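You operate a simulated robot arm through the tools that you are given. There is no shell and no other tool.

Carry out the task below with a simulated robot arm. There is one attempt and no reset: what you move stays moved.

## Task
Clear the pump fault and get line B running at 10 L/min.
Fine: press stop to reset, open the return valve, press start, open valve B, then shut the return valve again; no second trip; leave the other valves, switch and levers alone.

It is judged by the outcome, as a careful person would: the job done as asked, and still so three seconds after it is handed in. It fails if anything else is knocked over, pushed out of place, dropped, spilled or broken.

## Robot
A 7-joint arm with a fingered hand, fixed in place. Base frame: the origin is at the foot of the arm, x ahead of it, y to its left, z up. Lengths are in mm, angles in rad, forces in N, time in s.
Its first joint turns from -1.204 to 3.002 rad. Payload 5 kg.
Tool frame: the origin (TCP) lies between the finger pads and is the grasp point; the fingertips stand 32 mm ahead of it; z points along the fingers, y is the line along which they close. Largest opening 160 mm; the body of the gripper starts 89 mm behind the TCP. The gripper is a hand of 3 fingers: y runs from the thumb to the fingers, the wrist lies at [0, 0, -252] in the tool frame, and closing takes about 1.5 s.
Orientation is that of the tool frame in the base frame, as a unit quaternion [w, x, y, z]. With the fingers straight down and closing along the base's y, the tool's x points along the base's -x, its y along +y and its z along -z.

## Interface
- The arm moves only by the tool servo_tool. Its argument "rows" is a list of rows, each a list of 2 entries, a list of its own where there are three numbers: the shift along the tool's x, y, z in mm, then the turn, a rotation vector about the tool's x, y, z in rad. In form: [[[x, y, z], [wx, wy, wz]], ...]. A call has 1 to 20 rows; each row shifts and turns the commanded pose from where the row before left it, along the tool's axes as they then stand. "gripper" is the opening, from 0 (shut) to 1 (fully open), set as the call begins (left out, the last holds). A row lasts 0.2 s, in which the tool goes at most 50 mm and 0.15 rad; a call with a longer step from one row to the next is refused whole, and so is a gripper value outside its range. A pose out of reach is approached as far as the arm can. The call stops where the force on the tool passes 40 N (or 10 N more than at its start, if that is more) or the arm is blocked; 0.2 s more then pass. The fingers move at their own pace (about 108 mm/s each) and stop on an object; they squeeze with about 30 N. The grip force told is the motor's: it shows also when the fingers shut on nothing. Time passes only in rows, and 0.2 s behind the last, so rows that do not move let the fingers close. It gives the time, the measured TCP pose, the force on the tool (base axes), the opening and the grip force at its end, in the units of the frame above (readings bear some noise), with the torque about the TCP (base axes, N m) and any sound that the robot's microphone picked up.
- Cameras (640 x 400 px; columns grow to the right, rows downward): "scene" is fixed at [219, -641.9, 1697.9]; the picture's right is [0.59, -0.81, 0.00], its down [-0.24, -0.17, -0.96] and it looks along [0.77, 0.57, -0.29] (base axes); focal length 275 px, centre (320, 200). "wrist" rides on the gripper at [65, -4, -116] in the tool frame; the picture's right is [0.06, 1.00, 0.00], its down [-0.87, 0.05, -0.49] and it looks along [-0.49, 0.03, 0.87] (tool axes); focal length 261 px, centre (320, 200). There is no depth. A picture from a camera that has moved, and an enlarged one, comes with that camera's place and axes in the base frame and with its lens. The place of the scene camera against the robot may be out by one fixed shift of up to 12 mm in any direction.
- get_image(camera): a new picture of that camera. It takes no simulated time.
- move_column(by): slides the trunk up (or, below 0, down) by that many mm; the arm rides with it, the base frame stays. It gives what a move gives, with no picture.
- set_fingers(finger1, finger2, thumb_bend): sets how far each is bent, from 0 (flat) to 1 (curled in); at 0.3 the hand is open as for a grip, at 0.7 the pads meet at the TCP. One left out holds its place. A second passes; each finger stops where it meets its share of the squeeze, and holds until it gets a number again. A gripper value or a shape takes the hand back. It gives what a move gives, with no picture; readings hold the bend of each and the force on the fingers (four entries, about 0 where the hand has none), thumb and palm.
- set_grasp(shape): the hand has 3 fingers and takes this shape, open, in about a second: jaw (thumb against the fingers, like two jaws); tri (thumb and two fingers); tip (a fingertip pinch); poke (one finger out to press); point (the index stretched); flat (the hand flat); cup (the hand cupped); fist (a fist). The gripper value then closes the fingers along that shape, each until it touches; the sizes above hold for jaw. It gives what a move gives, with no picture.
- inspect(camera, box): a new picture of the part [left, top, right, bottom] of that camera's present view, enlarged. It takes no simulated time.
- job_done(): hands the job in; it is judged then, once.

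Places have to be worked out from the pictures, the camera data and where the tool is seen. Open the gripper and draw the arm clear of the work before you hand the job in, unless the task says otherwise.

The tools are called after "Emit:" as name(argument=value, ...) on one line, values as JSON. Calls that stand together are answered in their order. servo_tool: Moves the arm, as the interface text tells. Its arguments: {"type":"object","properties":{"rows":{"type":"array","items":{"type":"array"}},"gripper":{"type":"number"}},"required":["rows"]} The other tools are called the same way: move_column (by) slides the trunk up or down; set_grasp (shape) gives the hand a shape; set_fingers (finger1, finger2, thumb_bend) moves the fingers one by one; get_image (camera) takes a picture; inspect (camera, box) takes an enlarged picture of a part of a camera's view; job_done () hands the job in.

At the start:

```text
time_s: 0.0
tool_pos: [404.6, -257.3, 1620.5]
tcp_rot: [0.0, 0.0, 1.0, 0.0]
ft_force: [-0.5, 0.2, 0.6]
moment: [0.03, 0.0, -0.01]
opening: 159.9
finger_force: 0.1
shape: jaw
bend: [0.3, 0.3, 0.3]
finger forces: [0.1, 0.1, 0.1, 0.1, 0.1, 0.0]
trunk travel left (down, up): [-825.0, 115.0]
```

scene: 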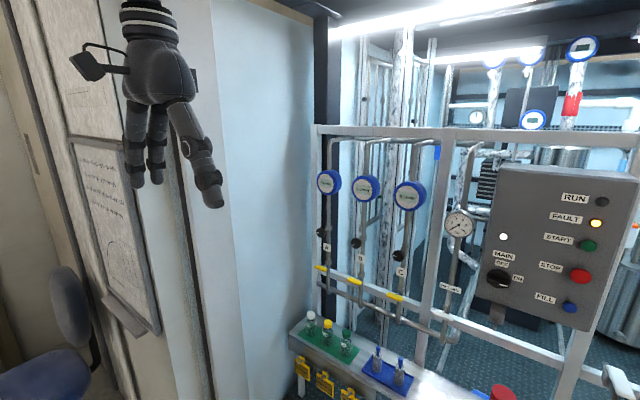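
wrist: 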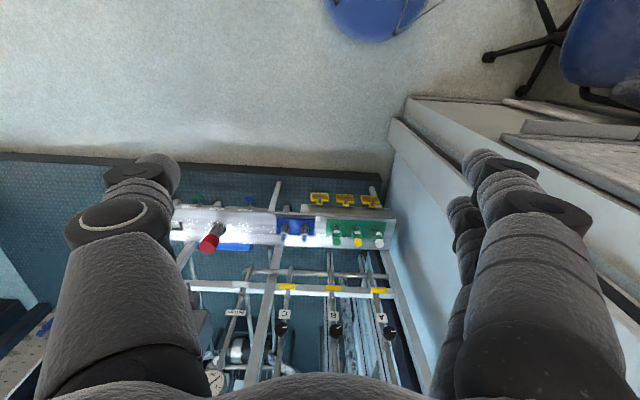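

I'll first look closely at the panel and the valves in the scene camera to identify the parts.

Emit:
inspect(camera="scene", box=[460, 160, 640, 340])

Emit:
inspect(camera="scene", box=[300, 120, 490, 340])

Emit:
inspect(camera="wrist", box=[160, 170, 420, 400])

Emit:
inspect(camera="scene", box=[420, 180, 520, 380])

```text
2.22 times, centred on (550, 250) of scene
camera zoom: at [219.0, -641.9, 1697.9], right [0.59, -0.81, 0.0], down [-0.24, -0.17, -0.96], along [0.77, 0.57, -0.29], focal length 611 px, centre (-191, 89)
```

zoom: 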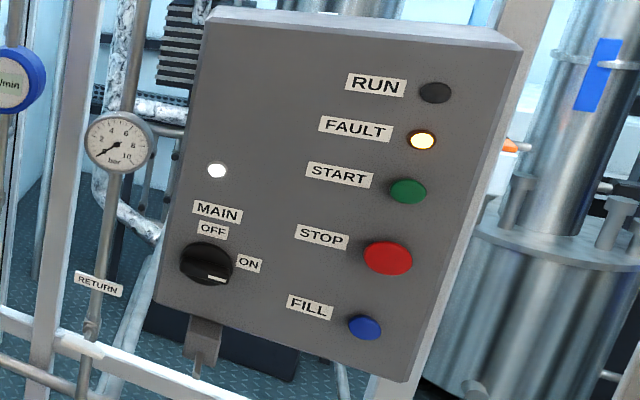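

```text
1.82 times, centred on (395, 230) of scene
camera zoom: at [219.0, -641.9, 1697.9], right [0.59, -0.81, 0.0], down [-0.24, -0.17, -0.96], along [0.77, 0.57, -0.29], focal length 500 px, centre (184, 146)
```

zoom: 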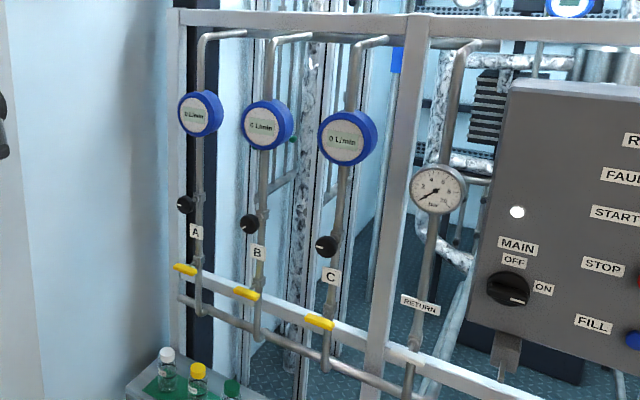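

```text
1.74 times, centred on (290, 285) of wrist
camera zoom: at [339.8, -262.4, 1736.9], right [-0.06, 1.0, 0.0], down [0.87, 0.05, 0.49], along [0.49, 0.03, -0.87], focal length 453 px, centre (372, 52)
```

zoom: 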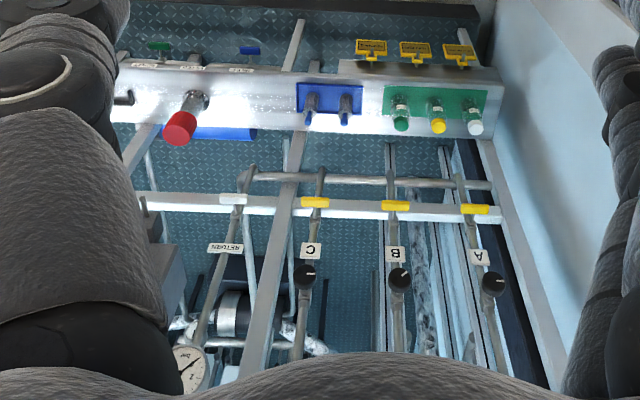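

```text
2.00 times, centred on (470, 280) of scene
camera zoom: at [219.0, -641.9, 1697.9], right [0.59, -0.81, 0.0], down [-0.24, -0.17, -0.96], along [0.77, 0.57, -0.29], focal length 550 px, centre (20, 40)
```

zoom: 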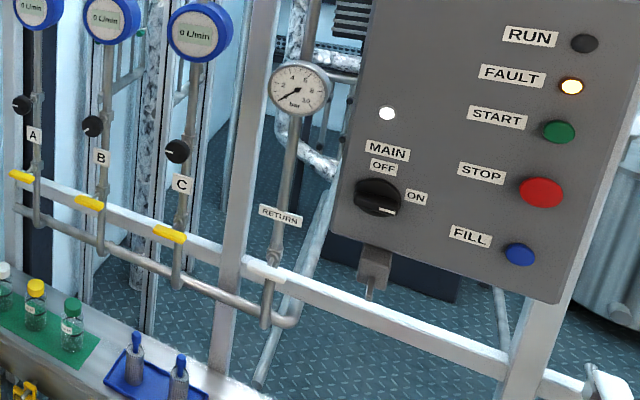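

Yellow lever B triangulates to about (1105, -165, 1046), and the panel is on the right, parallel to y. I swing the hand about its wrist so that it points ahead (+x), which gives the wrist camera a view of the panel.

Emit:
servo_tool(rows=[[[-35.9, 0, -2.6], [0, -0.1428, 0]], [[-35.9, 0, -2.6], [0, -0.1428, 0]], [[-35.9, 0, -2.6], [0, -0.1428, 0]], [[-35.9, 0, -2.6], [0, -0.1428, 0]], [[-35.9, 0, -2.6], [0, -0.1428, 0]], [[-35.9, 0, -2.6], [0, -0.1428, 0]], [[-35.9, 0, -2.6], [0, -0.1428, 0]], [[-35.9, 0, -2.6], [0, -0.1428, 0]], [[-35.9, 0, -2.6], [0, -0.1428, 0]], [[-35.9, 0, -2.6], [0, -0.1428, 0]], [[-35.9, 0, -2.6], [0, -0.1428, 0]]])

```text
time_s: 2.4
tool_pos: [657.0, -259.1, 1871.9]
tcp_rot: [0.708, 0.001, 0.706, 0.0]
ft_force: [0.1, -0.2, 0.3]
moment: [0.0, 0.02, 0.0]
opening: 159.7
finger_force: 0.1
shape: jaw
bend: [0.3, 0.3, 0.3]
finger forces: [0.1, 0.0, 0.0, 0.0, 0.0, 0.0]
trunk travel left (down, up): [-825.0, 115.0]
```

The tool now points along +x. I lower the trunk so the hand comes to about the panel's height.

Emit:
move_column(by=-520)

Emit:
get_image(camera="wrist")

Emit:
get_image(camera="scene")

```text
refused: -520 is not a number from -400 to 400
```

```text
taken
camera wrist: at [541.4, -263.1, 1807.0], right [0.0, 1.0, -0.06], down [-0.49, 0.05, 0.87], along [0.87, 0.03, 0.49], focal length 261 px, centre (320, 200)
```

wrist: 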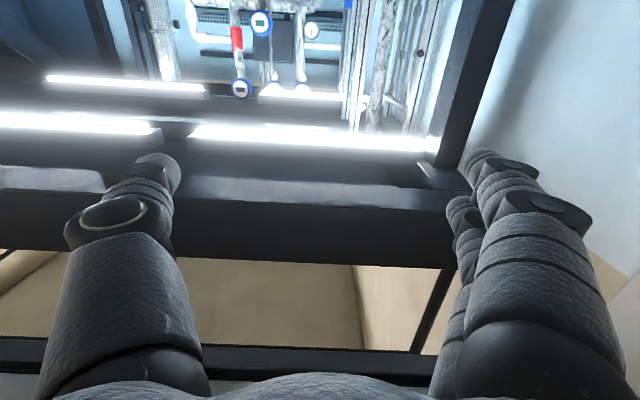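

```text
taken
```

scene: 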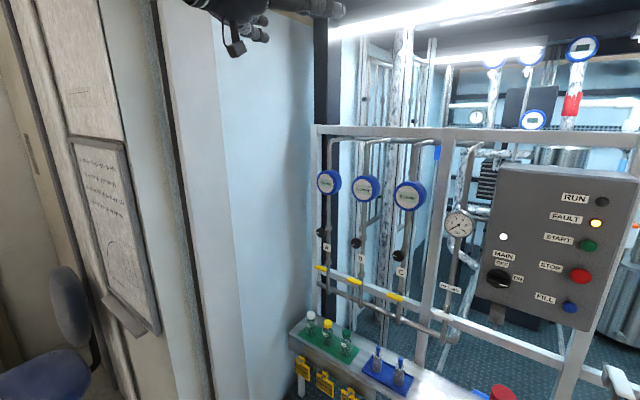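

The camera is under the hand and now looks up over the frame. I lower the trunk in two steps.

Emit:
move_column(by=-400)

Emit:
move_column(by=-200)

Emit:
get_image(camera="wrist")

Emit:
get_image(camera="scene")

```text
time_s: 6.2
tool_pos: [655.6, -258.6, 1470.9]
tcp_rot: [0.708, 0.001, 0.707, 0.0]
ft_force: [0.7, -0.5, 0.8]
moment: [0.02, 0.0, 0.0]
opening: 160.0
finger_force: 0.1
shape: jaw
bend: [0.3, 0.3, 0.3]
finger forces: [0.0, 0.0, 0.0, 0.0, 0.0, 0.0]
trunk travel left (down, up): [-425.0, 515.0]
```

```text
time_s: 8.4
tool_pos: [655.7, -258.0, 1272.2]
tcp_rot: [0.708, 0.001, 0.706, 0.0]
ft_force: [0.0, 0.5, -1.0]
moment: [0.0, 0.0, 0.02]
opening: 159.6
finger_force: 0.1
shape: jaw
bend: [0.3, 0.3, 0.3]
finger forces: [0.0, 0.0, 0.1, 0.1, 0.1, 0.0]
trunk travel left (down, up): [-225.0, 715.0]
```

```text
taken
camera wrist: at [541.1, -262.5, 1206.9], right [0.0, 1.0, -0.06], down [-0.49, 0.05, 0.87], along [0.87, 0.03, 0.49], focal length 261 px, centre (320, 200)
```

wrist: 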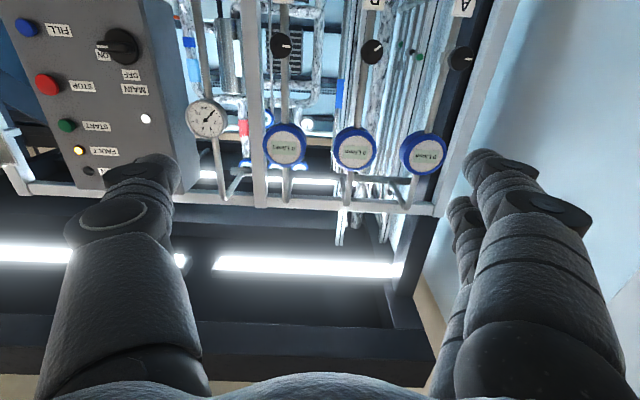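

```text
taken
```

scene: 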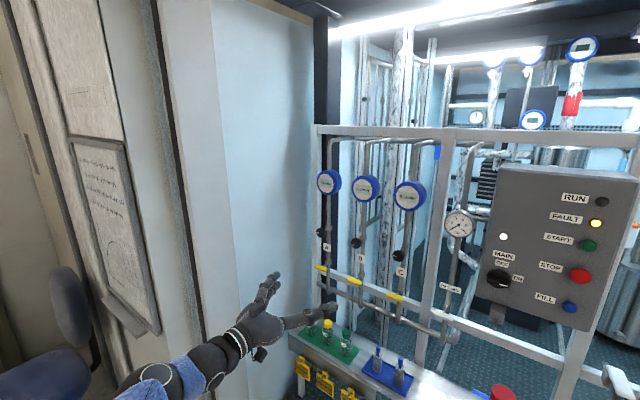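

STOP triangulates to about (1121, -816, 1298), START about (1130, -817, 1383), the return lever about (1085, -509, 1062) and lever B about (1105, -165, 1046). I take the poke shape and look where the finger stands.

Emit:
set_grasp(shape="poke")

Emit:
get_image(camera="wrist")

Emit:
inspect(camera="scene", box=[100, 240, 340, 400])

```text
time_s: 9.3
tool_pos: [656.1, -258.5, 1272.2]
tcp_rot: [0.708, 0.001, 0.707, 0.0]
ft_force: [0.0, -0.5, 0.4]
moment: [0.01, 0.0, 0.02]
opening: 0.0
finger_force: 0.1
shape: poke
bend: [1.0, 1.0, 0.46]
finger forces: [0.0, 0.1, 0.0, 0.1, 0.1, 0.0]
trunk travel left (down, up): [-225.0, 715.0]
```

```text
taken
camera wrist: at [541.2, -262.6, 1206.8], right [0.0, 1.0, -0.06], down [-0.49, 0.05, 0.87], along [0.87, 0.03, 0.49], focal length 261 px, centre (320, 200)
```

wrist: 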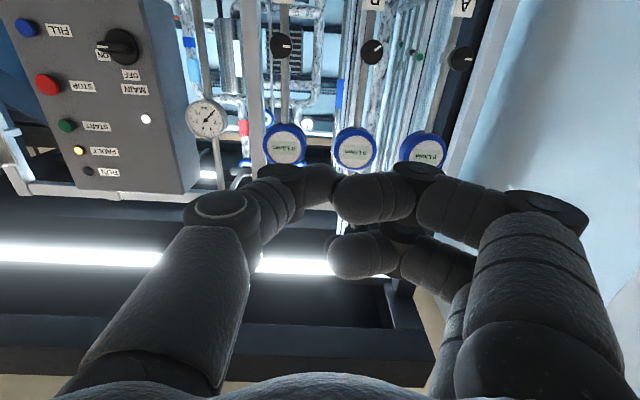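

```text
2.50 times, centred on (220, 320) of scene
camera zoom: at [219.0, -641.9, 1697.9], right [0.59, -0.81, 0.0], down [-0.24, -0.17, -0.96], along [0.77, 0.57, -0.29], focal length 688 px, centre (570, -100)
```

zoom: 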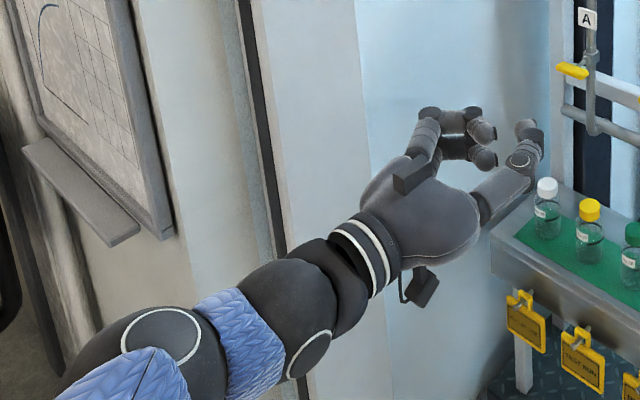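

The poke shape curls both fingers inward, with the thumb near the middle. I try "point" to see whether a straight index gives better reach.

Emit:
set_grasp(shape="point")

Emit:
get_image(camera="wrist")

Emit:
inspect(camera="scene", box=[180, 260, 340, 380])

```text
time_s: 10.2
tool_pos: [656.7, -257.1, 1271.8]
tcp_rot: [0.708, 0.002, 0.706, -0.001]
ft_force: [0.0, -0.1, -1.0]
moment: [0.0, 0.02, -0.02]
opening: 0.0
finger_force: 0.1
shape: point
bend: [0.35, 1.0, 0.43]
finger forces: [0.0, 0.1, 0.1, 0.0, 0.0, 0.0]
trunk travel left (down, up): [-225.0, 715.0]
```

```text
taken
camera wrist: at [541.2, -262.6, 1206.8], right [0.0, 1.0, -0.06], down [-0.49, 0.05, 0.87], along [0.87, 0.03, 0.49], focal length 261 px, centre (320, 200)
```

wrist: 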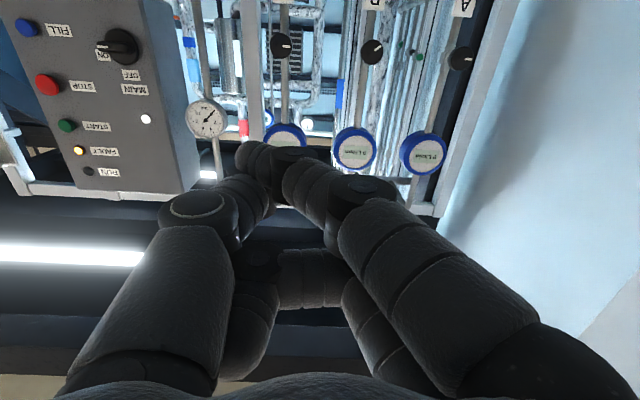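

```text
3.33 times, centred on (260, 320) of scene
camera zoom: at [219.0, -641.9, 1697.9], right [0.59, -0.81, 0.0], down [-0.24, -0.17, -0.96], along [0.77, 0.57, -0.29], focal length 917 px, centre (520, -200)
```

zoom: 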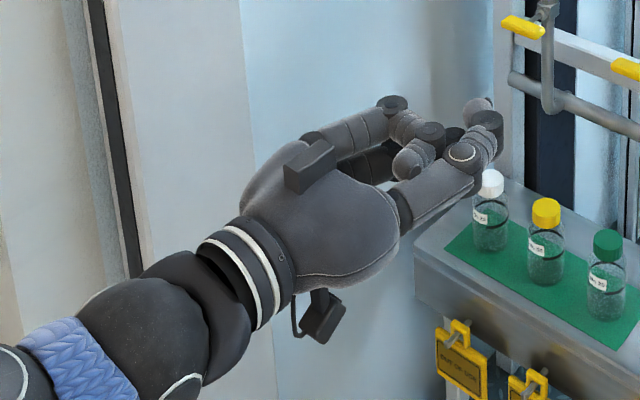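

Point leaves a bent index. I try the "tip" shape closed, which might give a compact fingertip at a known place for pressing.

Emit:
set_grasp(shape="tip")

Emit:
servo_tool(rows=[[[0, 0, 0], [0, 0, 0]], [[0, 0, 0], [0, 0, 0]], [[0, 0, 0], [0, 0, 0]], [[0, 0, 0], [0, 0, 0]], [[0, 0, 0], [0, 0, 0]], [[0, 0, 0], [0, 0, 0]], [[0, 0, 0], [0, 0, 0]]], gripper=0)

Emit:
get_image(camera="wrist")

Emit:
inspect(camera="scene", box=[180, 260, 340, 380])

```text
time_s: 11.1
tool_pos: [657.4, -257.9, 1272.1]
tcp_rot: [0.707, 0.001, 0.707, 0.0]
ft_force: [-0.5, -0.1, 0.8]
moment: [0.05, -0.04, -0.01]
opening: 159.8
finger_force: 0.1
shape: tip
bend: [0.3, 0.3, 0.3]
finger forces: [0.0, 0.0, 0.1, 0.0, 0.0, 0.0]
trunk travel left (down, up): [-225.0, 715.0]
```

```text
time_s: 12.7
tool_pos: [656.5, -258.9, 1270.8]
tcp_rot: [0.708, 0.001, 0.707, 0.0]
ft_force: [0.7, 0.7, -0.4]
moment: [0.01, 0.0, 0.0]
opening: 0.0
finger_force: 30.5
shape: tip
bend: [0.65, 0.65, 0.67]
finger forces: [0.0, 0.1, 0.0, 0.0, 0.0, 0.1]
trunk travel left (down, up): [-225.0, 715.0]
```

```text
taken
camera wrist: at [541.2, -262.6, 1206.8], right [0.0, 1.0, -0.06], down [-0.49, 0.05, 0.87], along [0.87, 0.03, 0.49], focal length 261 px, centre (320, 200)
```

wrist: 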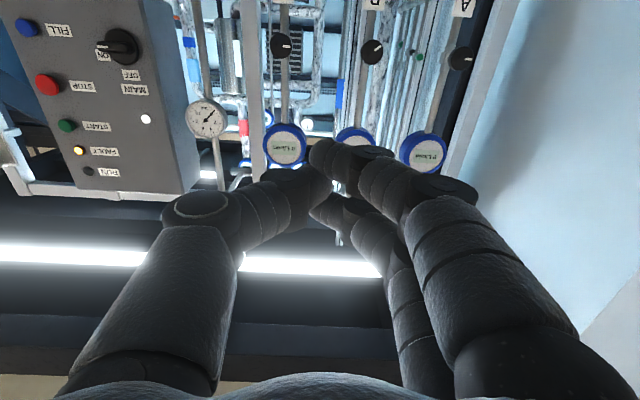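

```text
3.33 times, centred on (260, 320) of scene
camera zoom: at [219.0, -641.9, 1697.9], right [0.59, -0.81, 0.0], down [-0.24, -0.17, -0.96], along [0.77, 0.57, -0.29], focal length 917 px, centre (520, -200)
```

zoom: 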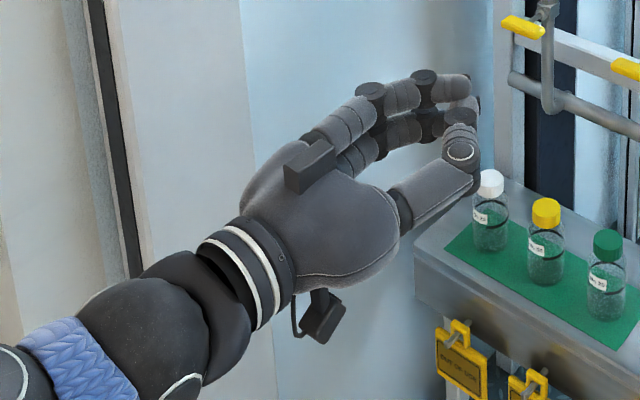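

Closed tip shape gives a compact tip at the tool axis, which suits pressing. I yaw the hand about -0.63 rad toward the panel and move out towards it, staying well clear of it, to check the reach.

Emit:
servo_tool(rows=[[[0, 0, 0], [0.126, 0, 0]], [[0, 0, 0], [0.126, 0, 0]], [[0, 0, 0], [0.126, 0, 0]], [[0, 0, 0], [0.126, 0, 0]], [[0, 0, 0], [0.126, 0, 0]], [[-3.4, -19.9, 36.8], [0, 0, 0]], [[-3.4, -19.9, 36.8], [0, 0, 0]], [[-3.4, -19.9, 36.8], [0, 0, 0]], [[-3.4, -19.9, 36.8], [0, 0, 0]], [[-3.4, -19.9, 36.8], [0, 0, 0]], [[-3.4, -19.9, 36.8], [0, 0, 0]], [[-3.4, -19.9, 36.8], [0, 0, 0]], [[-3.4, -19.9, 36.8], [0, 0, 0]]])

Emit:
get_image(camera="wrist")

Emit:
get_image(camera="scene")

```text
time_s: 15.5
tool_pos: [873.6, -526.0, 1297.7]
tcp_rot: [0.695, 0.131, 0.695, -0.13]
ft_force: [0.4, -0.1, -0.1]
moment: [-0.04, -0.02, -0.01]
opening: 0.2
finger_force: 30.1
shape: tip
bend: [0.65, 0.65, 0.67]
finger forces: [0.0, 0.0, 0.1, 0.0, 0.1, 0.1]
out of reach, approached as far as the arm can: row 3, 4, 5
trunk travel left (down, up): [-225.0, 715.0]
```

```text
taken
camera wrist: at [764.0, -486.6, 1232.1], right [0.36, 0.93, -0.06], down [-0.44, 0.23, 0.87], along [0.82, -0.29, 0.49], focal length 261 px, centre (320, 200)
```

wrist: 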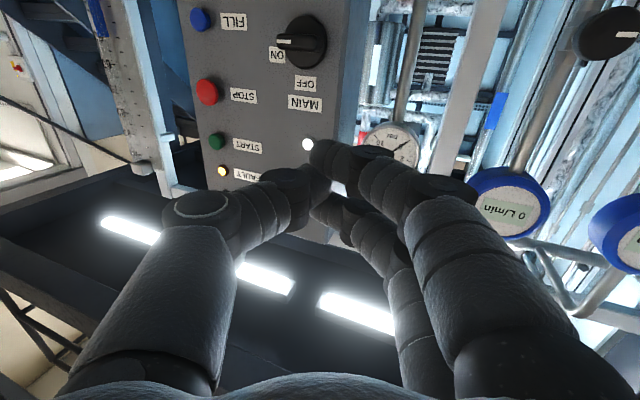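

```text
taken
```

scene: 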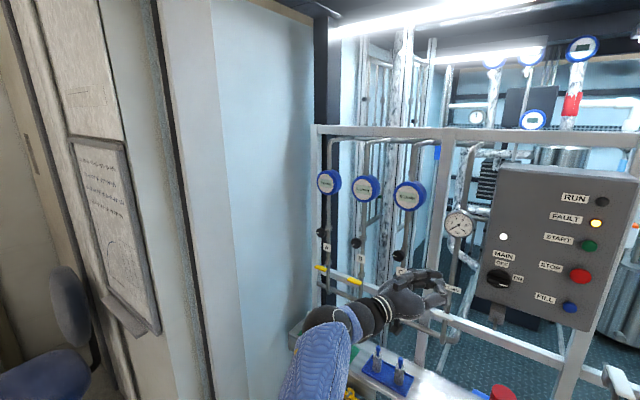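

The yaw got only to -0.37 rad, but the position is consistent: from here STOP again works out to (1121, -816, 1298). I move sideways and forward to about 100 mm ahead of STOP.

Emit:
servo_tool(rows=[[[0, -30, 34], [0, 0, 0]], [[0, -30, 34], [0, 0, 0]], [[0, -30, 34], [0, 0, 0]], [[0, -30, 34], [0, 0, 0]], [[0, -30, 34], [0, 0, 0]], [[0, -30, 34], [0, 0, 0]]])

Emit:
get_image(camera="wrist")

Emit:
get_image(camera="scene")

```text
time_s: 16.9
tool_pos: [998.1, -768.4, 1301.5]
tcp_rot: [0.695, 0.132, 0.695, -0.131]
ft_force: [0.7, 0.0, 0.9]
moment: [-0.02, 0.01, 0.0]
opening: 0.0
finger_force: 30.0
shape: tip
bend: [0.65, 0.65, 0.67]
finger forces: [0.1, 0.0, 0.1, 0.0, 0.0, 0.0]
trunk travel left (down, up): [-225.0, 715.0]
```

```text
taken
camera wrist: at [888.7, -730.5, 1236.5], right [0.36, 0.93, -0.06], down [-0.44, 0.23, 0.87], along [0.82, -0.29, 0.49], focal length 261 px, centre (320, 200)
```

wrist: 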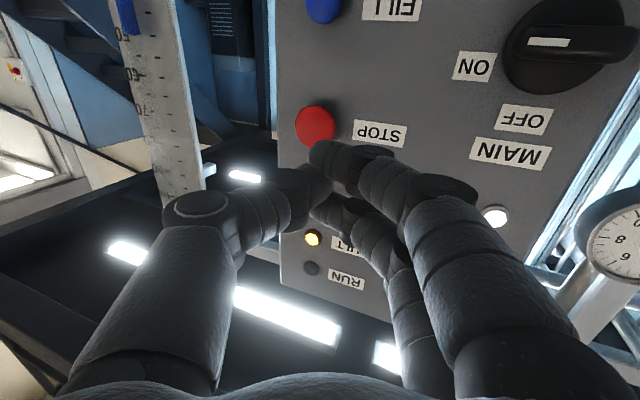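

```text
taken
```

scene: 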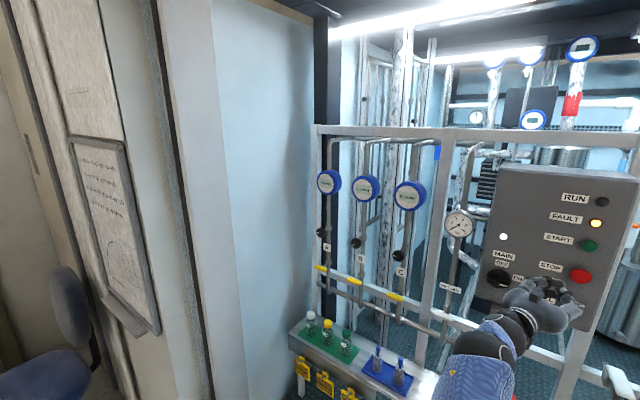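

STOP still agrees at about (1121, -819, 1297), and the tip axis is nearly on it. I advance about 80 mm, leaving some 20 mm before contact, with small corrections down and sideways.

Emit:
servo_tool(rows=[[[1, -0.5, 20], [0, 0, 0]], [[1, -0.5, 20], [0, 0, 0]], [[1, -0.5, 20], [0, 0, 0]], [[1, -0.5, 18], [0, 0, 0]]])

Emit:
get_image(camera="wrist")

Emit:
inspect(camera="scene", box=[480, 200, 640, 340])

```text
time_s: 17.9
tool_pos: [1068.5, -796.9, 1296.2]
tcp_rot: [0.695, 0.13, 0.695, -0.13]
ft_force: [0.0, -0.4, -0.3]
moment: [-0.02, 0.03, 0.02]
opening: 0.1
finger_force: 30.1
shape: tip
bend: [0.65, 0.65, 0.67]
finger forces: [0.0, 0.0, 0.0, 0.0, 0.1, 0.0]
trunk travel left (down, up): [-225.0, 715.0]
```

```text
taken
camera wrist: at [960.4, -758.5, 1231.2], right [0.36, 0.93, -0.06], down [-0.44, 0.23, 0.87], along [0.82, -0.29, 0.49], focal length 261 px, centre (320, 200)
```

wrist: 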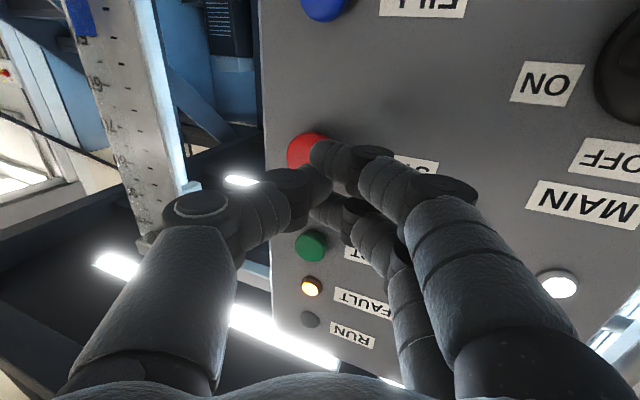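

```text
2.86 times, centred on (560, 270) of scene
camera zoom: at [219.0, -641.9, 1697.9], right [0.59, -0.81, 0.0], down [-0.24, -0.17, -0.96], along [0.77, 0.57, -0.29], focal length 786 px, centre (-366, 0)
```

zoom: 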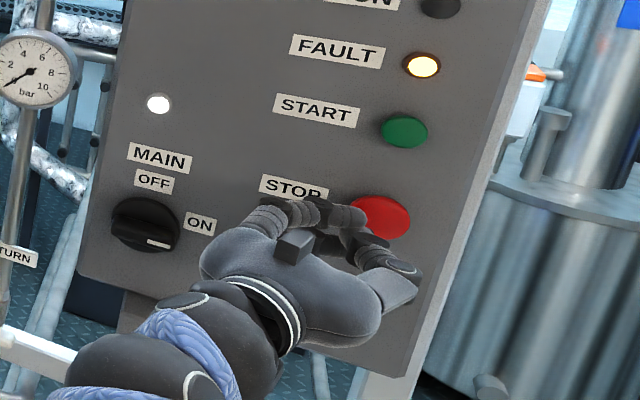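

Aligned; about 20 mm remain. I press in slow 3 mm steps and watch the force.

Emit:
servo_tool(rows=[[[0, -0.3, 4], [0, 0, 0]], [[0, -0.3, 4], [0, 0, 0]], [[0, -0.3, 4], [0, 0, 0]], [[0, -0.3, 3], [0, 0, 0]], [[0, 0, 3], [0, 0, 0]]])

Emit:
get_image(camera="wrist")

Emit:
inspect(camera="scene", box=[480, 200, 640, 340])

```text
time_s: 19.1
tool_pos: [1086.7, -805.2, 1295.3]
tcp_rot: [0.695, 0.131, 0.695, -0.13]
ft_force: [-1.1, 0.1, -0.6]
moment: [-0.01, 0.0, 0.0]
opening: 0.0
finger_force: 30.5
shape: tip
bend: [0.65, 0.65, 0.67]
finger forces: [0.1, 0.0, 0.1, 0.0, 0.0, 0.0]
trunk travel left (down, up): [-225.0, 715.0]
```

```text
taken
camera wrist: at [977.3, -767.1, 1230.5], right [0.36, 0.93, -0.06], down [-0.44, 0.23, 0.87], along [0.82, -0.29, 0.49], focal length 261 px, centre (320, 200)
```

wrist: 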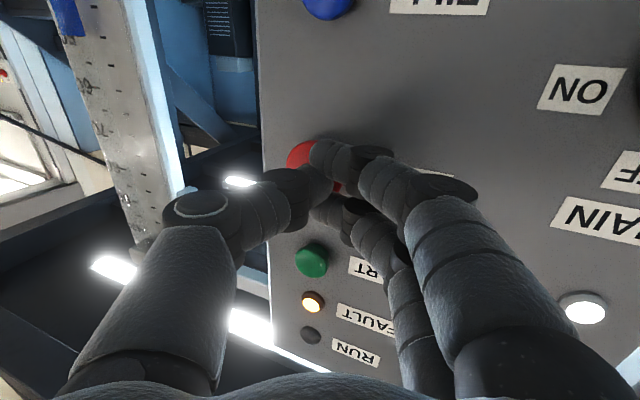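

```text
2.86 times, centred on (560, 270) of scene
camera zoom: at [219.0, -641.9, 1697.9], right [0.59, -0.81, 0.0], down [-0.24, -0.17, -0.96], along [0.77, 0.57, -0.29], focal length 786 px, centre (-366, 0)
```

zoom: 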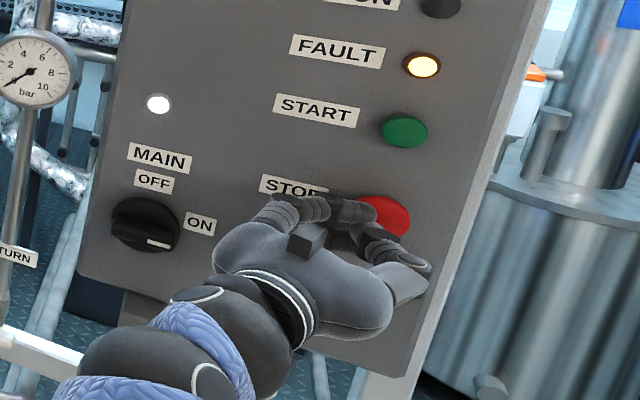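

No contact yet. I keep pressing forward in 3 mm steps.

Emit:
servo_tool(rows=[[[0, 0, 3], [0, 0, 0]], [[0, 0, 3], [0, 0, 0]], [[0, 0, 3], [0, 0, 0]], [[0, 0, 3], [0, 0, 0]]])

Emit:
get_image(camera="wrist")

Emit:
inspect(camera="scene", box=[480, 160, 640, 340])

```text
time_s: 20.1
tool_pos: [1096.8, -809.3, 1294.5]
tcp_rot: [0.695, 0.133, 0.695, -0.131]
ft_force: [-2.7, 1.9, 0.1]
moment: [0.0, 0.03, 0.0]
opening: 0.1
finger_force: 30.7
shape: tip
bend: [0.65, 0.65, 0.67]
finger forces: [0.0, 0.0, 0.0, 0.1, 0.0, 0.0]
trunk travel left (down, up): [-225.0, 715.0]
heard: click
```

```text
taken
camera wrist: at [988.5, -771.1, 1230.5], right [0.36, 0.93, -0.06], down [-0.44, 0.23, 0.87], along [0.82, -0.29, 0.49], focal length 261 px, centre (320, 200)
```

wrist: 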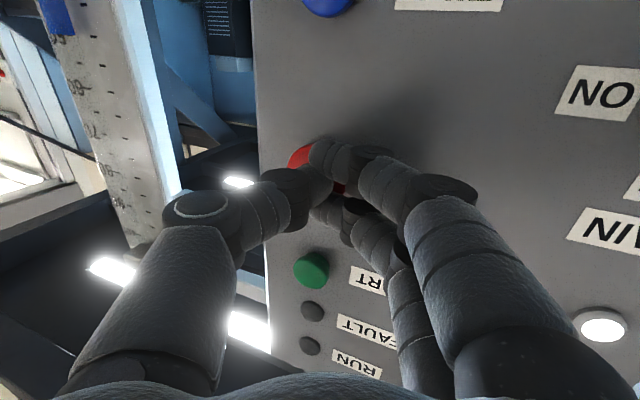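

```text
2.22 times, centred on (560, 250) of scene
camera zoom: at [219.0, -641.9, 1697.9], right [0.59, -0.81, 0.0], down [-0.24, -0.17, -0.96], along [0.77, 0.57, -0.29], focal length 611 px, centre (-213, 89)
```

zoom: 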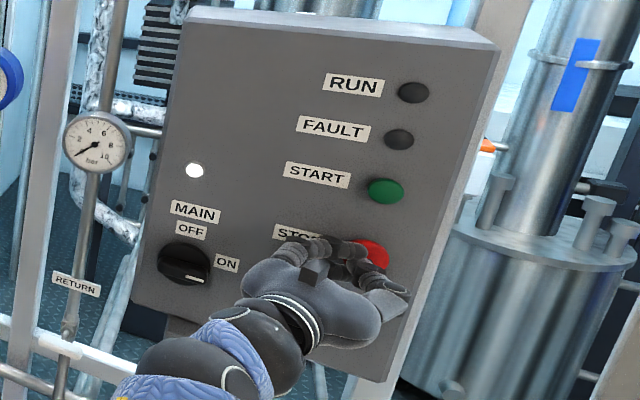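

A click was heard and the FAULT lamp went out: reset done. I draw back straight.

Emit:
servo_tool(rows=[[[0, 0, -10], [0, 0, 0]], [[0, 0, -30], [0, 0, 0]], [[0, 0, -40], [0, 0, 0]], [[0, 0, -45], [0, 0, 0]], [[0, 0, -45], [0, 0, 0]], [[0, 0, -45], [0, 0, 0]]])

Emit:
move_column(by=-190)

Emit:
get_image(camera="wrist")

Emit:
get_image(camera="scene")

```text
time_s: 21.5
tool_pos: [897.4, -731.4, 1296.4]
tcp_rot: [0.695, 0.13, 0.695, -0.13]
ft_force: [0.3, -0.4, -0.1]
moment: [-0.01, -0.04, -0.04]
opening: 0.0
finger_force: 29.9
shape: tip
bend: [0.65, 0.65, 0.67]
finger forces: [0.0, 0.0, 0.0, 0.0, 0.1, 0.0]
trunk travel left (down, up): [-225.0, 715.0]
```

```text
time_s: 23.6
tool_pos: [897.7, -731.2, 1107.3]
tcp_rot: [0.695, 0.131, 0.695, -0.13]
ft_force: [0.8, 0.9, 0.2]
moment: [0.0, 0.01, 0.0]
opening: 0.0
finger_force: 29.8
shape: tip
bend: [0.65, 0.65, 0.67]
finger forces: [0.1, 0.0, 0.1, 0.0, 0.0, 0.1]
trunk travel left (down, up): [-35.0, 905.0]
```

```text
taken
camera wrist: at [788.0, -694.1, 1042.6], right [0.36, 0.93, -0.06], down [-0.44, 0.23, 0.87], along [0.82, -0.29, 0.49], focal length 261 px, centre (320, 200)
```

wrist: 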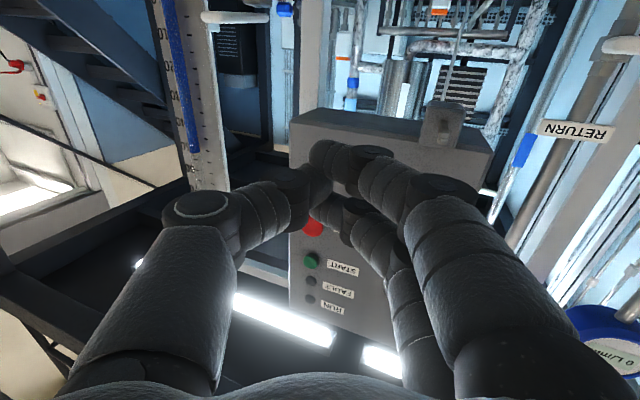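

```text
taken
```

scene: 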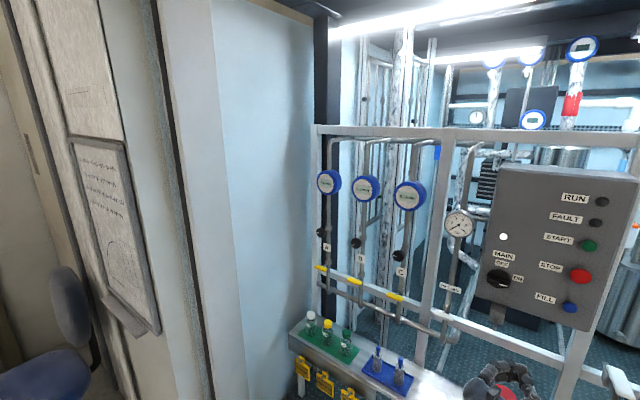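

Lamp FAULT is off. I move in front of the return valve (y about -509) and turn the yaw back to 0 to look at its lever.

Emit:
servo_tool(rows=[[[0, 40, -19.6], [0, 0, 0]], [[0, 40, -19.6], [0, 0, 0]], [[0, 40, -19.6], [0, 0, 0]], [[0, 40, -19.6], [0, 0, 0]], [[0, 40, -19.6], [0, 0, 0]], [[0, 0, 0], [-0.093, 0, 0]], [[0, 0, 0], [-0.093, 0, 0]], [[0, 0, 0], [-0.093, 0, 0]], [[0, 0, 0], [-0.093, 0, 0]]])

Emit:
get_image(camera="wrist")

Emit:
get_image(camera="scene")

```text
time_s: 25.6
tool_pos: [880.4, -508.6, 1107.6]
tcp_rot: [0.707, 0.0, 0.707, 0.001]
ft_force: [0.7, 0.6, 0.0]
moment: [0.0, 0.0, -0.03]
opening: 0.2
finger_force: 30.0
shape: tip
bend: [0.65, 0.65, 0.67]
finger forces: [0.0, 0.1, 0.0, 0.1, 0.0, 0.0]
trunk travel left (down, up): [-35.0, 905.0]
```

```text
taken
camera wrist: at [764.0, -513.8, 1043.5], right [0.0, 1.0, -0.06], down [-0.49, 0.05, 0.87], along [0.87, 0.03, 0.49], focal length 261 px, centre (320, 200)
```

wrist: 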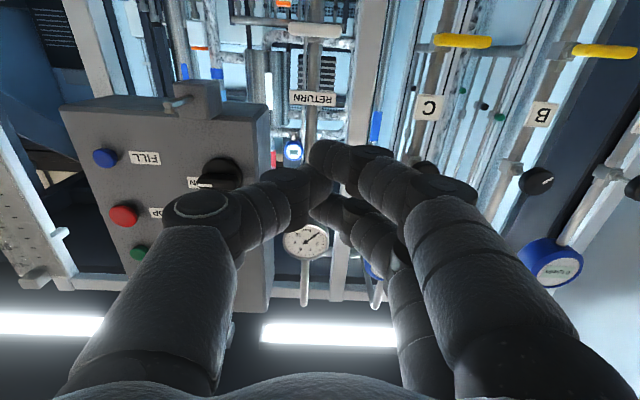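

```text
taken
```

scene: 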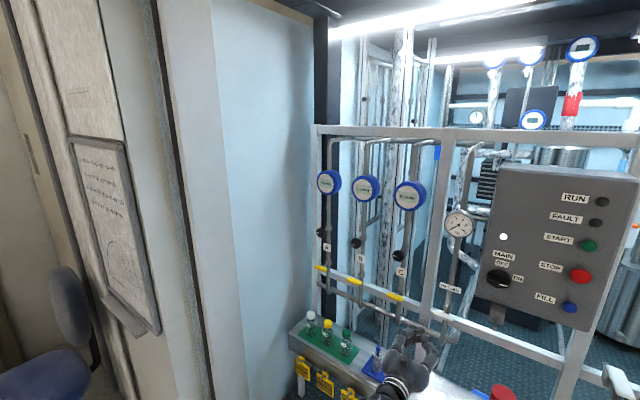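

Now the return lever and yellow levers are visible upside-down in the top of the wrist picture. I enlarge those.

Emit:
inspect(camera="wrist", box=[210, 0, 410, 125])

Emit:
inspect(camera="wrist", box=[400, 0, 640, 150])

Emit:
inspect(camera="scene", box=[400, 250, 500, 350])

Emit:
inspect(camera="scene", box=[310, 210, 420, 310])

```text
3.20 times, centred on (310, 62) of wrist
camera zoom: at [764.0, -513.8, 1043.5], right [0.0, 1.0, -0.06], down [-0.49, 0.05, 0.87], along [0.87, 0.03, 0.49], focal length 834 px, centre (352, 640)
```

zoom: 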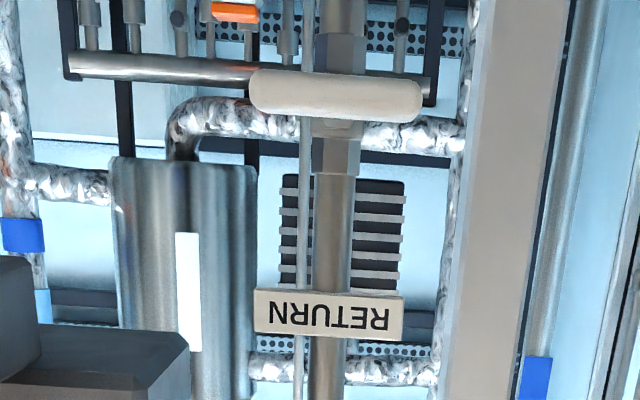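

```text
2.67 times, centred on (520, 75) of wrist
camera zoom: at [764.0, -513.8, 1043.5], right [0.0, 1.0, -0.06], down [-0.49, 0.05, 0.87], along [0.87, 0.03, 0.49], focal length 695 px, centre (-213, 533)
```

zoom: 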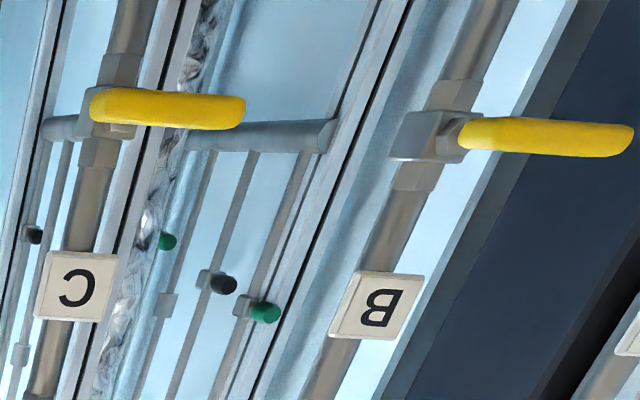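

```text
4.00 times, centred on (450, 300) of scene
camera zoom: at [219.0, -641.9, 1697.9], right [0.59, -0.81, 0.0], down [-0.24, -0.17, -0.96], along [0.77, 0.57, -0.29], focal length 1100 px, centre (-200, -200)
```

zoom: 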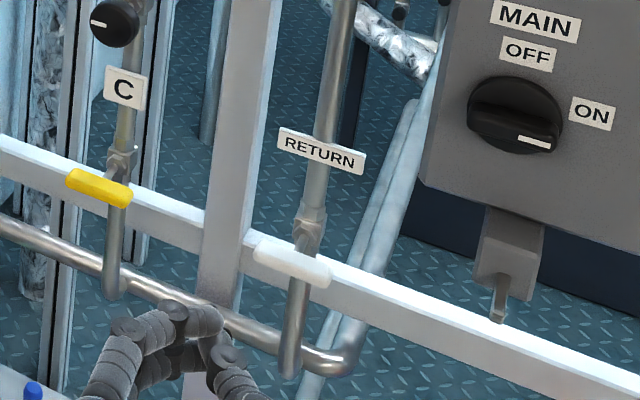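

```text
4.00 times, centred on (365, 260) of scene
camera zoom: at [219.0, -641.9, 1697.9], right [0.59, -0.81, 0.0], down [-0.24, -0.17, -0.96], along [0.77, 0.57, -0.29], focal length 1100 px, centre (140, -40)
```

zoom: 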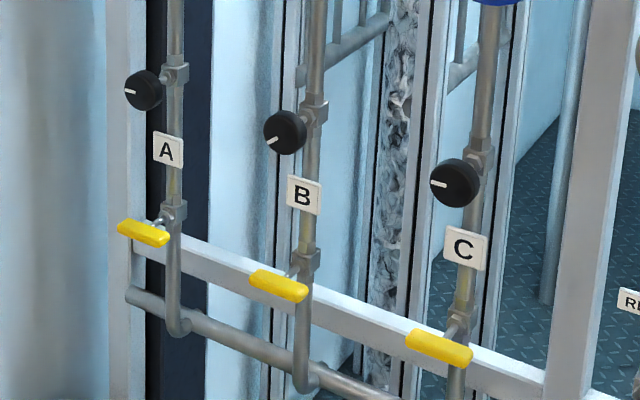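

The return lever is a white T-bar, about 62 mm long and centred on its pipe, at about (1125, -517, 1023). It lies crosswise, so the valve is shut. I take the jaw shape, roll the hand +90° about its axis so the jaws close vertically, and move level with it at x about 980.

Emit:
set_grasp(shape="jaw")

Emit:
servo_tool(rows=[[[0, 0, 0], [0, 0, 0.1428]], [[0, 0, 0], [0, 0, 0.1428]], [[0, 0, 0], [0, 0, 0.1428]], [[0, 0, 0], [0, 0, 0.1428]], [[0, 0, 0], [0, 0, 0.1428]], [[0, 0, 0], [0, 0, 0.1428]], [[0, 0, 0], [0, 0, 0.1428]], [[0, 0, 0], [0, 0, 0.1428]], [[0, 0, 0], [0, 0, 0.1428]], [[0, 0, 0], [0, 0, 0.1428]], [[0, 0, 0], [0, 0, 0.1428]], [[-4, -42, 0], [0, 0, 0]], [[-4, -42, 0], [0, 0, 0]]], gripper=0.45)

Emit:
get_image(camera="wrist")

Emit:
get_image(camera="scene")

```text
time_s: 26.5
tool_pos: [879.8, -509.3, 1108.6]
tcp_rot: [0.707, 0.001, 0.707, 0.0]
ft_force: [-0.1, 0.0, -0.8]
moment: [0.02, 0.03, 0.01]
opening: 160.0
finger_force: 0.0
shape: jaw
bend: [0.3, 0.3, 0.3]
finger forces: [0.1, 0.0, 0.0, 0.0, 0.0, 0.0]
trunk travel left (down, up): [-35.0, 905.0]
```

```text
time_s: 29.3
tool_pos: [878.6, -515.9, 1023.6]
tcp_rot: [0.499, 0.5, 0.5, 0.501]
ft_force: [0.4, 0.1, 0.3]
moment: [0.01, 0.02, 0.01]
opening: 72.4
finger_force: 0.1
shape: jaw
bend: [0.73, 0.73, 0.7]
finger forces: [0.1, 0.0, 0.0, 0.0, 0.1, 0.1]
trunk travel left (down, up): [-35.0, 905.0]
```

```text
taken
camera wrist: at [762.0, -450.3, 1020.4], right [0.0, 0.06, 1.0], down [-0.49, -0.87, 0.05], along [0.87, -0.49, 0.03], focal length 261 px, centre (320, 200)
```

wrist: 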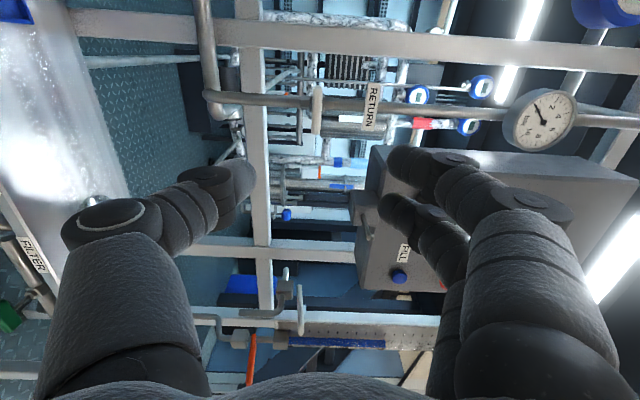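

```text
taken
```

scene: 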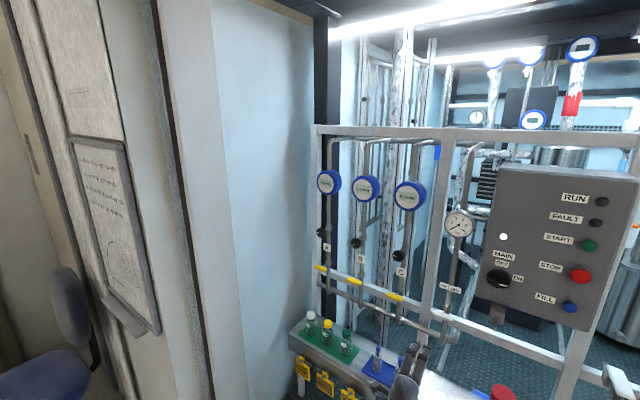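

The jaws now close vertically around z≈1021. The lever comes out at (1125–1140, -517, 1021). I advance to x≈1030 and look again.

Emit:
servo_tool(rows=[[[0, -0.6, 38], [0, 0, 0]], [[0, -0.6, 38], [0, 0, 0]], [[0, -0.6, 38], [0, 0, 0]], [[0, -0.6, 38], [0, 0, 0]]])

Emit:
get_image(camera="wrist")

Emit:
inspect(camera="scene", box=[380, 240, 520, 360])

```text
time_s: 30.3
tool_pos: [1031.5, -520.6, 1021.2]
tcp_rot: [0.5, 0.5, 0.499, 0.501]
ft_force: [-0.7, -0.4, 0.6]
moment: [0.01, 0.07, 0.04]
opening: 72.5
finger_force: 0.0
shape: jaw
bend: [0.73, 0.73, 0.7]
finger forces: [0.0, 0.0, 0.0, 0.0, 0.1, 0.1]
trunk travel left (down, up): [-35.0, 905.0]
```

```text
taken
camera wrist: at [915.9, -455.5, 1017.3], right [0.0, 0.06, 1.0], down [-0.49, -0.87, 0.05], along [0.87, -0.49, 0.03], focal length 261 px, centre (320, 200)
```

wrist: 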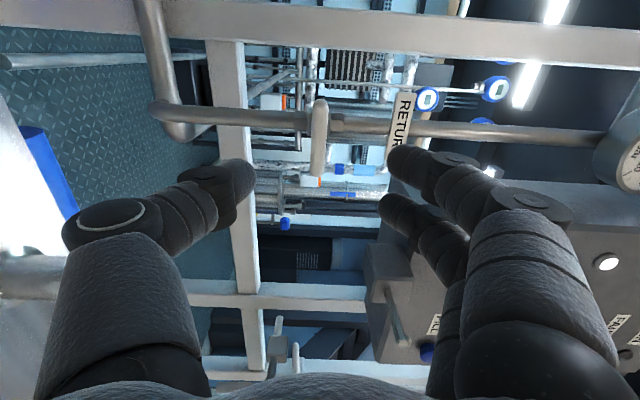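

```text
3.33 times, centred on (450, 300) of scene
camera zoom: at [219.0, -641.9, 1697.9], right [0.59, -0.81, 0.0], down [-0.24, -0.17, -0.96], along [0.77, 0.57, -0.29], focal length 917 px, centre (-113, -133)
```

zoom: 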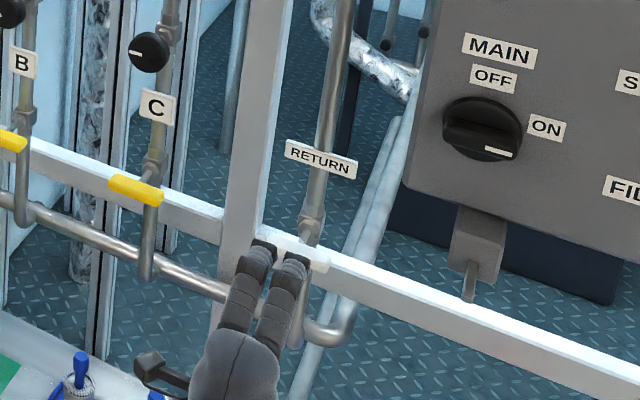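

The lever is centred between the jaws; its x works out to about 1130. I advance in smaller steps to TCP x≈1112 with a slight sideways correction.

Emit:
servo_tool(rows=[[[1, 0, 20], [0, 0, 0]], [[1, 0, 20], [0, 0, 0]], [[1, 0, 15], [0, 0, 0]], [[0, 0, 10], [0, 0, 0]], [[0, 0, 8], [0, 0, 0]], [[0, 0, 7], [0, 0, 0]]])

Emit:
get_image(camera="wrist")

Emit:
inspect(camera="scene", box=[400, 240, 500, 340])

```text
time_s: 31.7
tool_pos: [1112.0, -515.1, 1021.8]
tcp_rot: [0.5, 0.5, 0.499, 0.501]
ft_force: [-0.4, 0.0, 0.9]
moment: [-0.03, 0.04, 0.02]
opening: 72.6
finger_force: 0.0
shape: jaw
bend: [0.73, 0.73, 0.7]
finger forces: [0.0, 0.1, 0.0, 0.0, 0.1, 0.0]
trunk travel left (down, up): [-35.0, 905.0]
```

```text
taken
camera wrist: at [995.9, -450.4, 1018.2], right [0.0, 0.06, 1.0], down [-0.49, -0.87, 0.05], along [0.87, -0.49, 0.03], focal length 261 px, centre (320, 200)
```

wrist: 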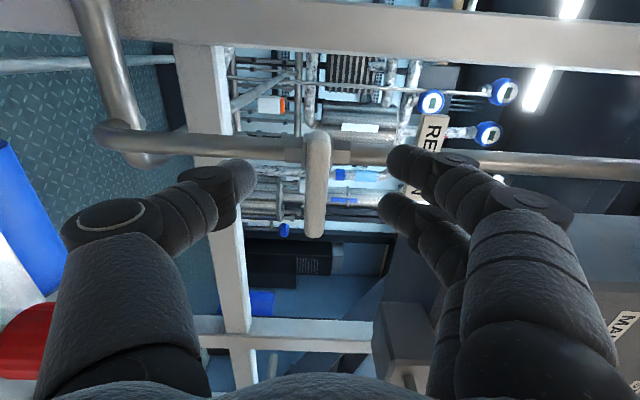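

```text
4.00 times, centred on (450, 290) of scene
camera zoom: at [219.0, -641.9, 1697.9], right [0.59, -0.81, 0.0], down [-0.24, -0.17, -0.96], along [0.77, 0.57, -0.29], focal length 1100 px, centre (-200, -160)
```

zoom: 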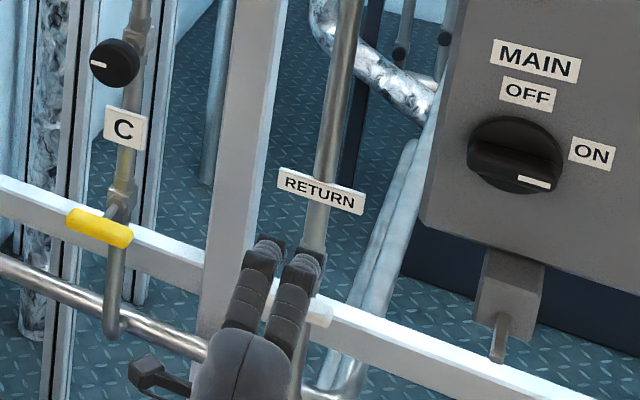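

Between views the bar now triangulates to x≈1120, y≈-514, lying just ahead of the TCP, between the jaws. I close on it.

Emit:
servo_tool(rows=[[[0, -1, 0], [0, 0, 0]], [[0, 0, 0], [0, 0, 0]], [[0, 0, 0], [0, 0, 0]], [[0, 0, 0], [0, 0, 0]], [[0, 0, 0], [0, 0, 0]], [[0, 0, 0], [0, 0, 0]]], gripper=0.05)

Emit:
get_image(camera="wrist")

Emit:
inspect(camera="scene", box=[400, 240, 500, 340])

```text
time_s: 33.1
tool_pos: [1112.0, -514.7, 1021.5]
tcp_rot: [0.499, 0.501, 0.499, 0.5]
ft_force: [4.8, 0.9, 1.9]
moment: [0.01, -0.03, -0.01]
opening: 7.7
finger_force: 30.6
shape: jaw
bend: [0.71, 0.71, 0.7]
finger forces: [13.3, 13.4, 0.1, 0.0, 25.7, 0.1]
trunk travel left (down, up): [-35.0, 905.0]
```

```text
taken
camera wrist: at [996.1, -449.7, 1016.5], right [0.0, 0.06, 1.0], down [-0.49, -0.87, 0.05], along [0.87, -0.49, 0.03], focal length 261 px, centre (320, 200)
```

wrist: 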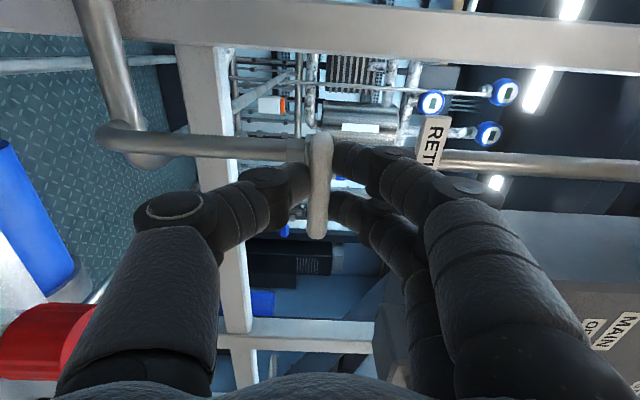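

```text
4.00 times, centred on (450, 290) of scene
camera zoom: at [219.0, -641.9, 1697.9], right [0.59, -0.81, 0.0], down [-0.24, -0.17, -0.96], along [0.77, 0.57, -0.29], focal length 1100 px, centre (-200, -160)
```

zoom: 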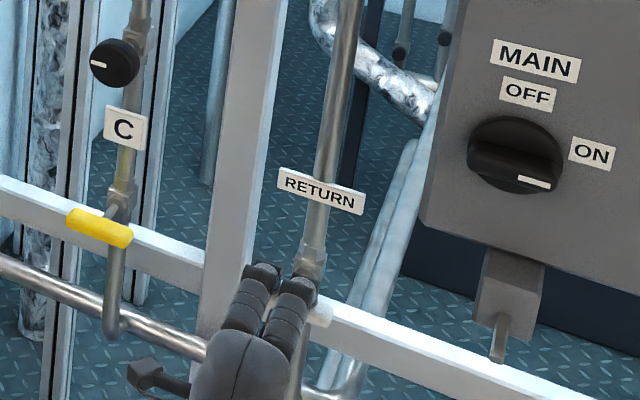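

Gripped (13+13 N against 26 N). I turn the lever a little counter-clockwise (negative about the tool axis) and check the torque.

Emit:
servo_tool(rows=[[[0, 0, 0], [0, 0, -0.08]], [[0, 0, 0], [0, 0, -0.08]], [[0, 0, 0], [0, 0, -0.08]]])

Emit:
get_image(camera="wrist")

Emit:
inspect(camera="scene", box=[400, 240, 500, 340])

```text
time_s: 33.9
tool_pos: [1111.8, -514.3, 1019.0]
tcp_rot: [0.556, 0.436, 0.556, 0.437]
ft_force: [7.4, 0.8, 0.0]
moment: [0.0, -0.03, 0.05]
opening: 7.6
finger_force: 30.4
shape: jaw
bend: [0.71, 0.71, 0.7]
finger forces: [13.3, 13.1, 0.1, 0.0, 26.2, 0.0]
trunk travel left (down, up): [-35.0, 905.0]
```

```text
taken
camera wrist: at [996.0, -452.8, 1000.0], right [0.0, 0.3, 0.95], down [-0.49, -0.83, 0.26], along [0.87, -0.47, 0.15], focal length 261 px, centre (320, 200)
```

wrist: 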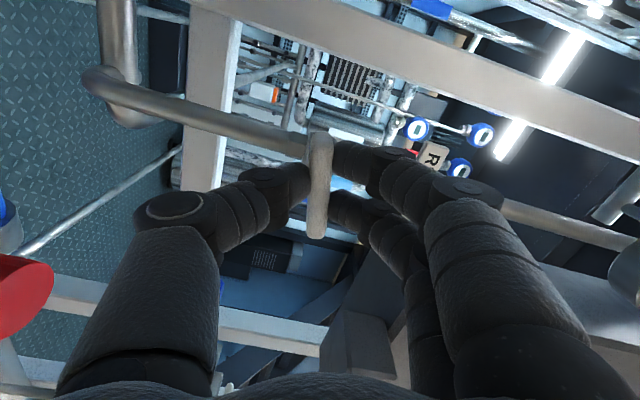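

```text
4.00 times, centred on (450, 290) of scene
camera zoom: at [219.0, -641.9, 1697.9], right [0.59, -0.81, 0.0], down [-0.24, -0.17, -0.96], along [0.77, 0.57, -0.29], focal length 1100 px, centre (-200, -160)
```

zoom: 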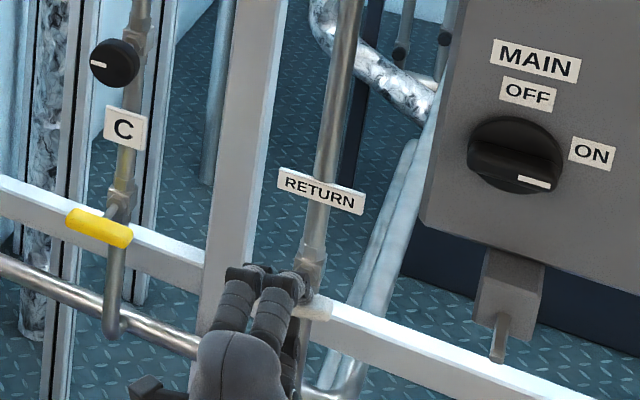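

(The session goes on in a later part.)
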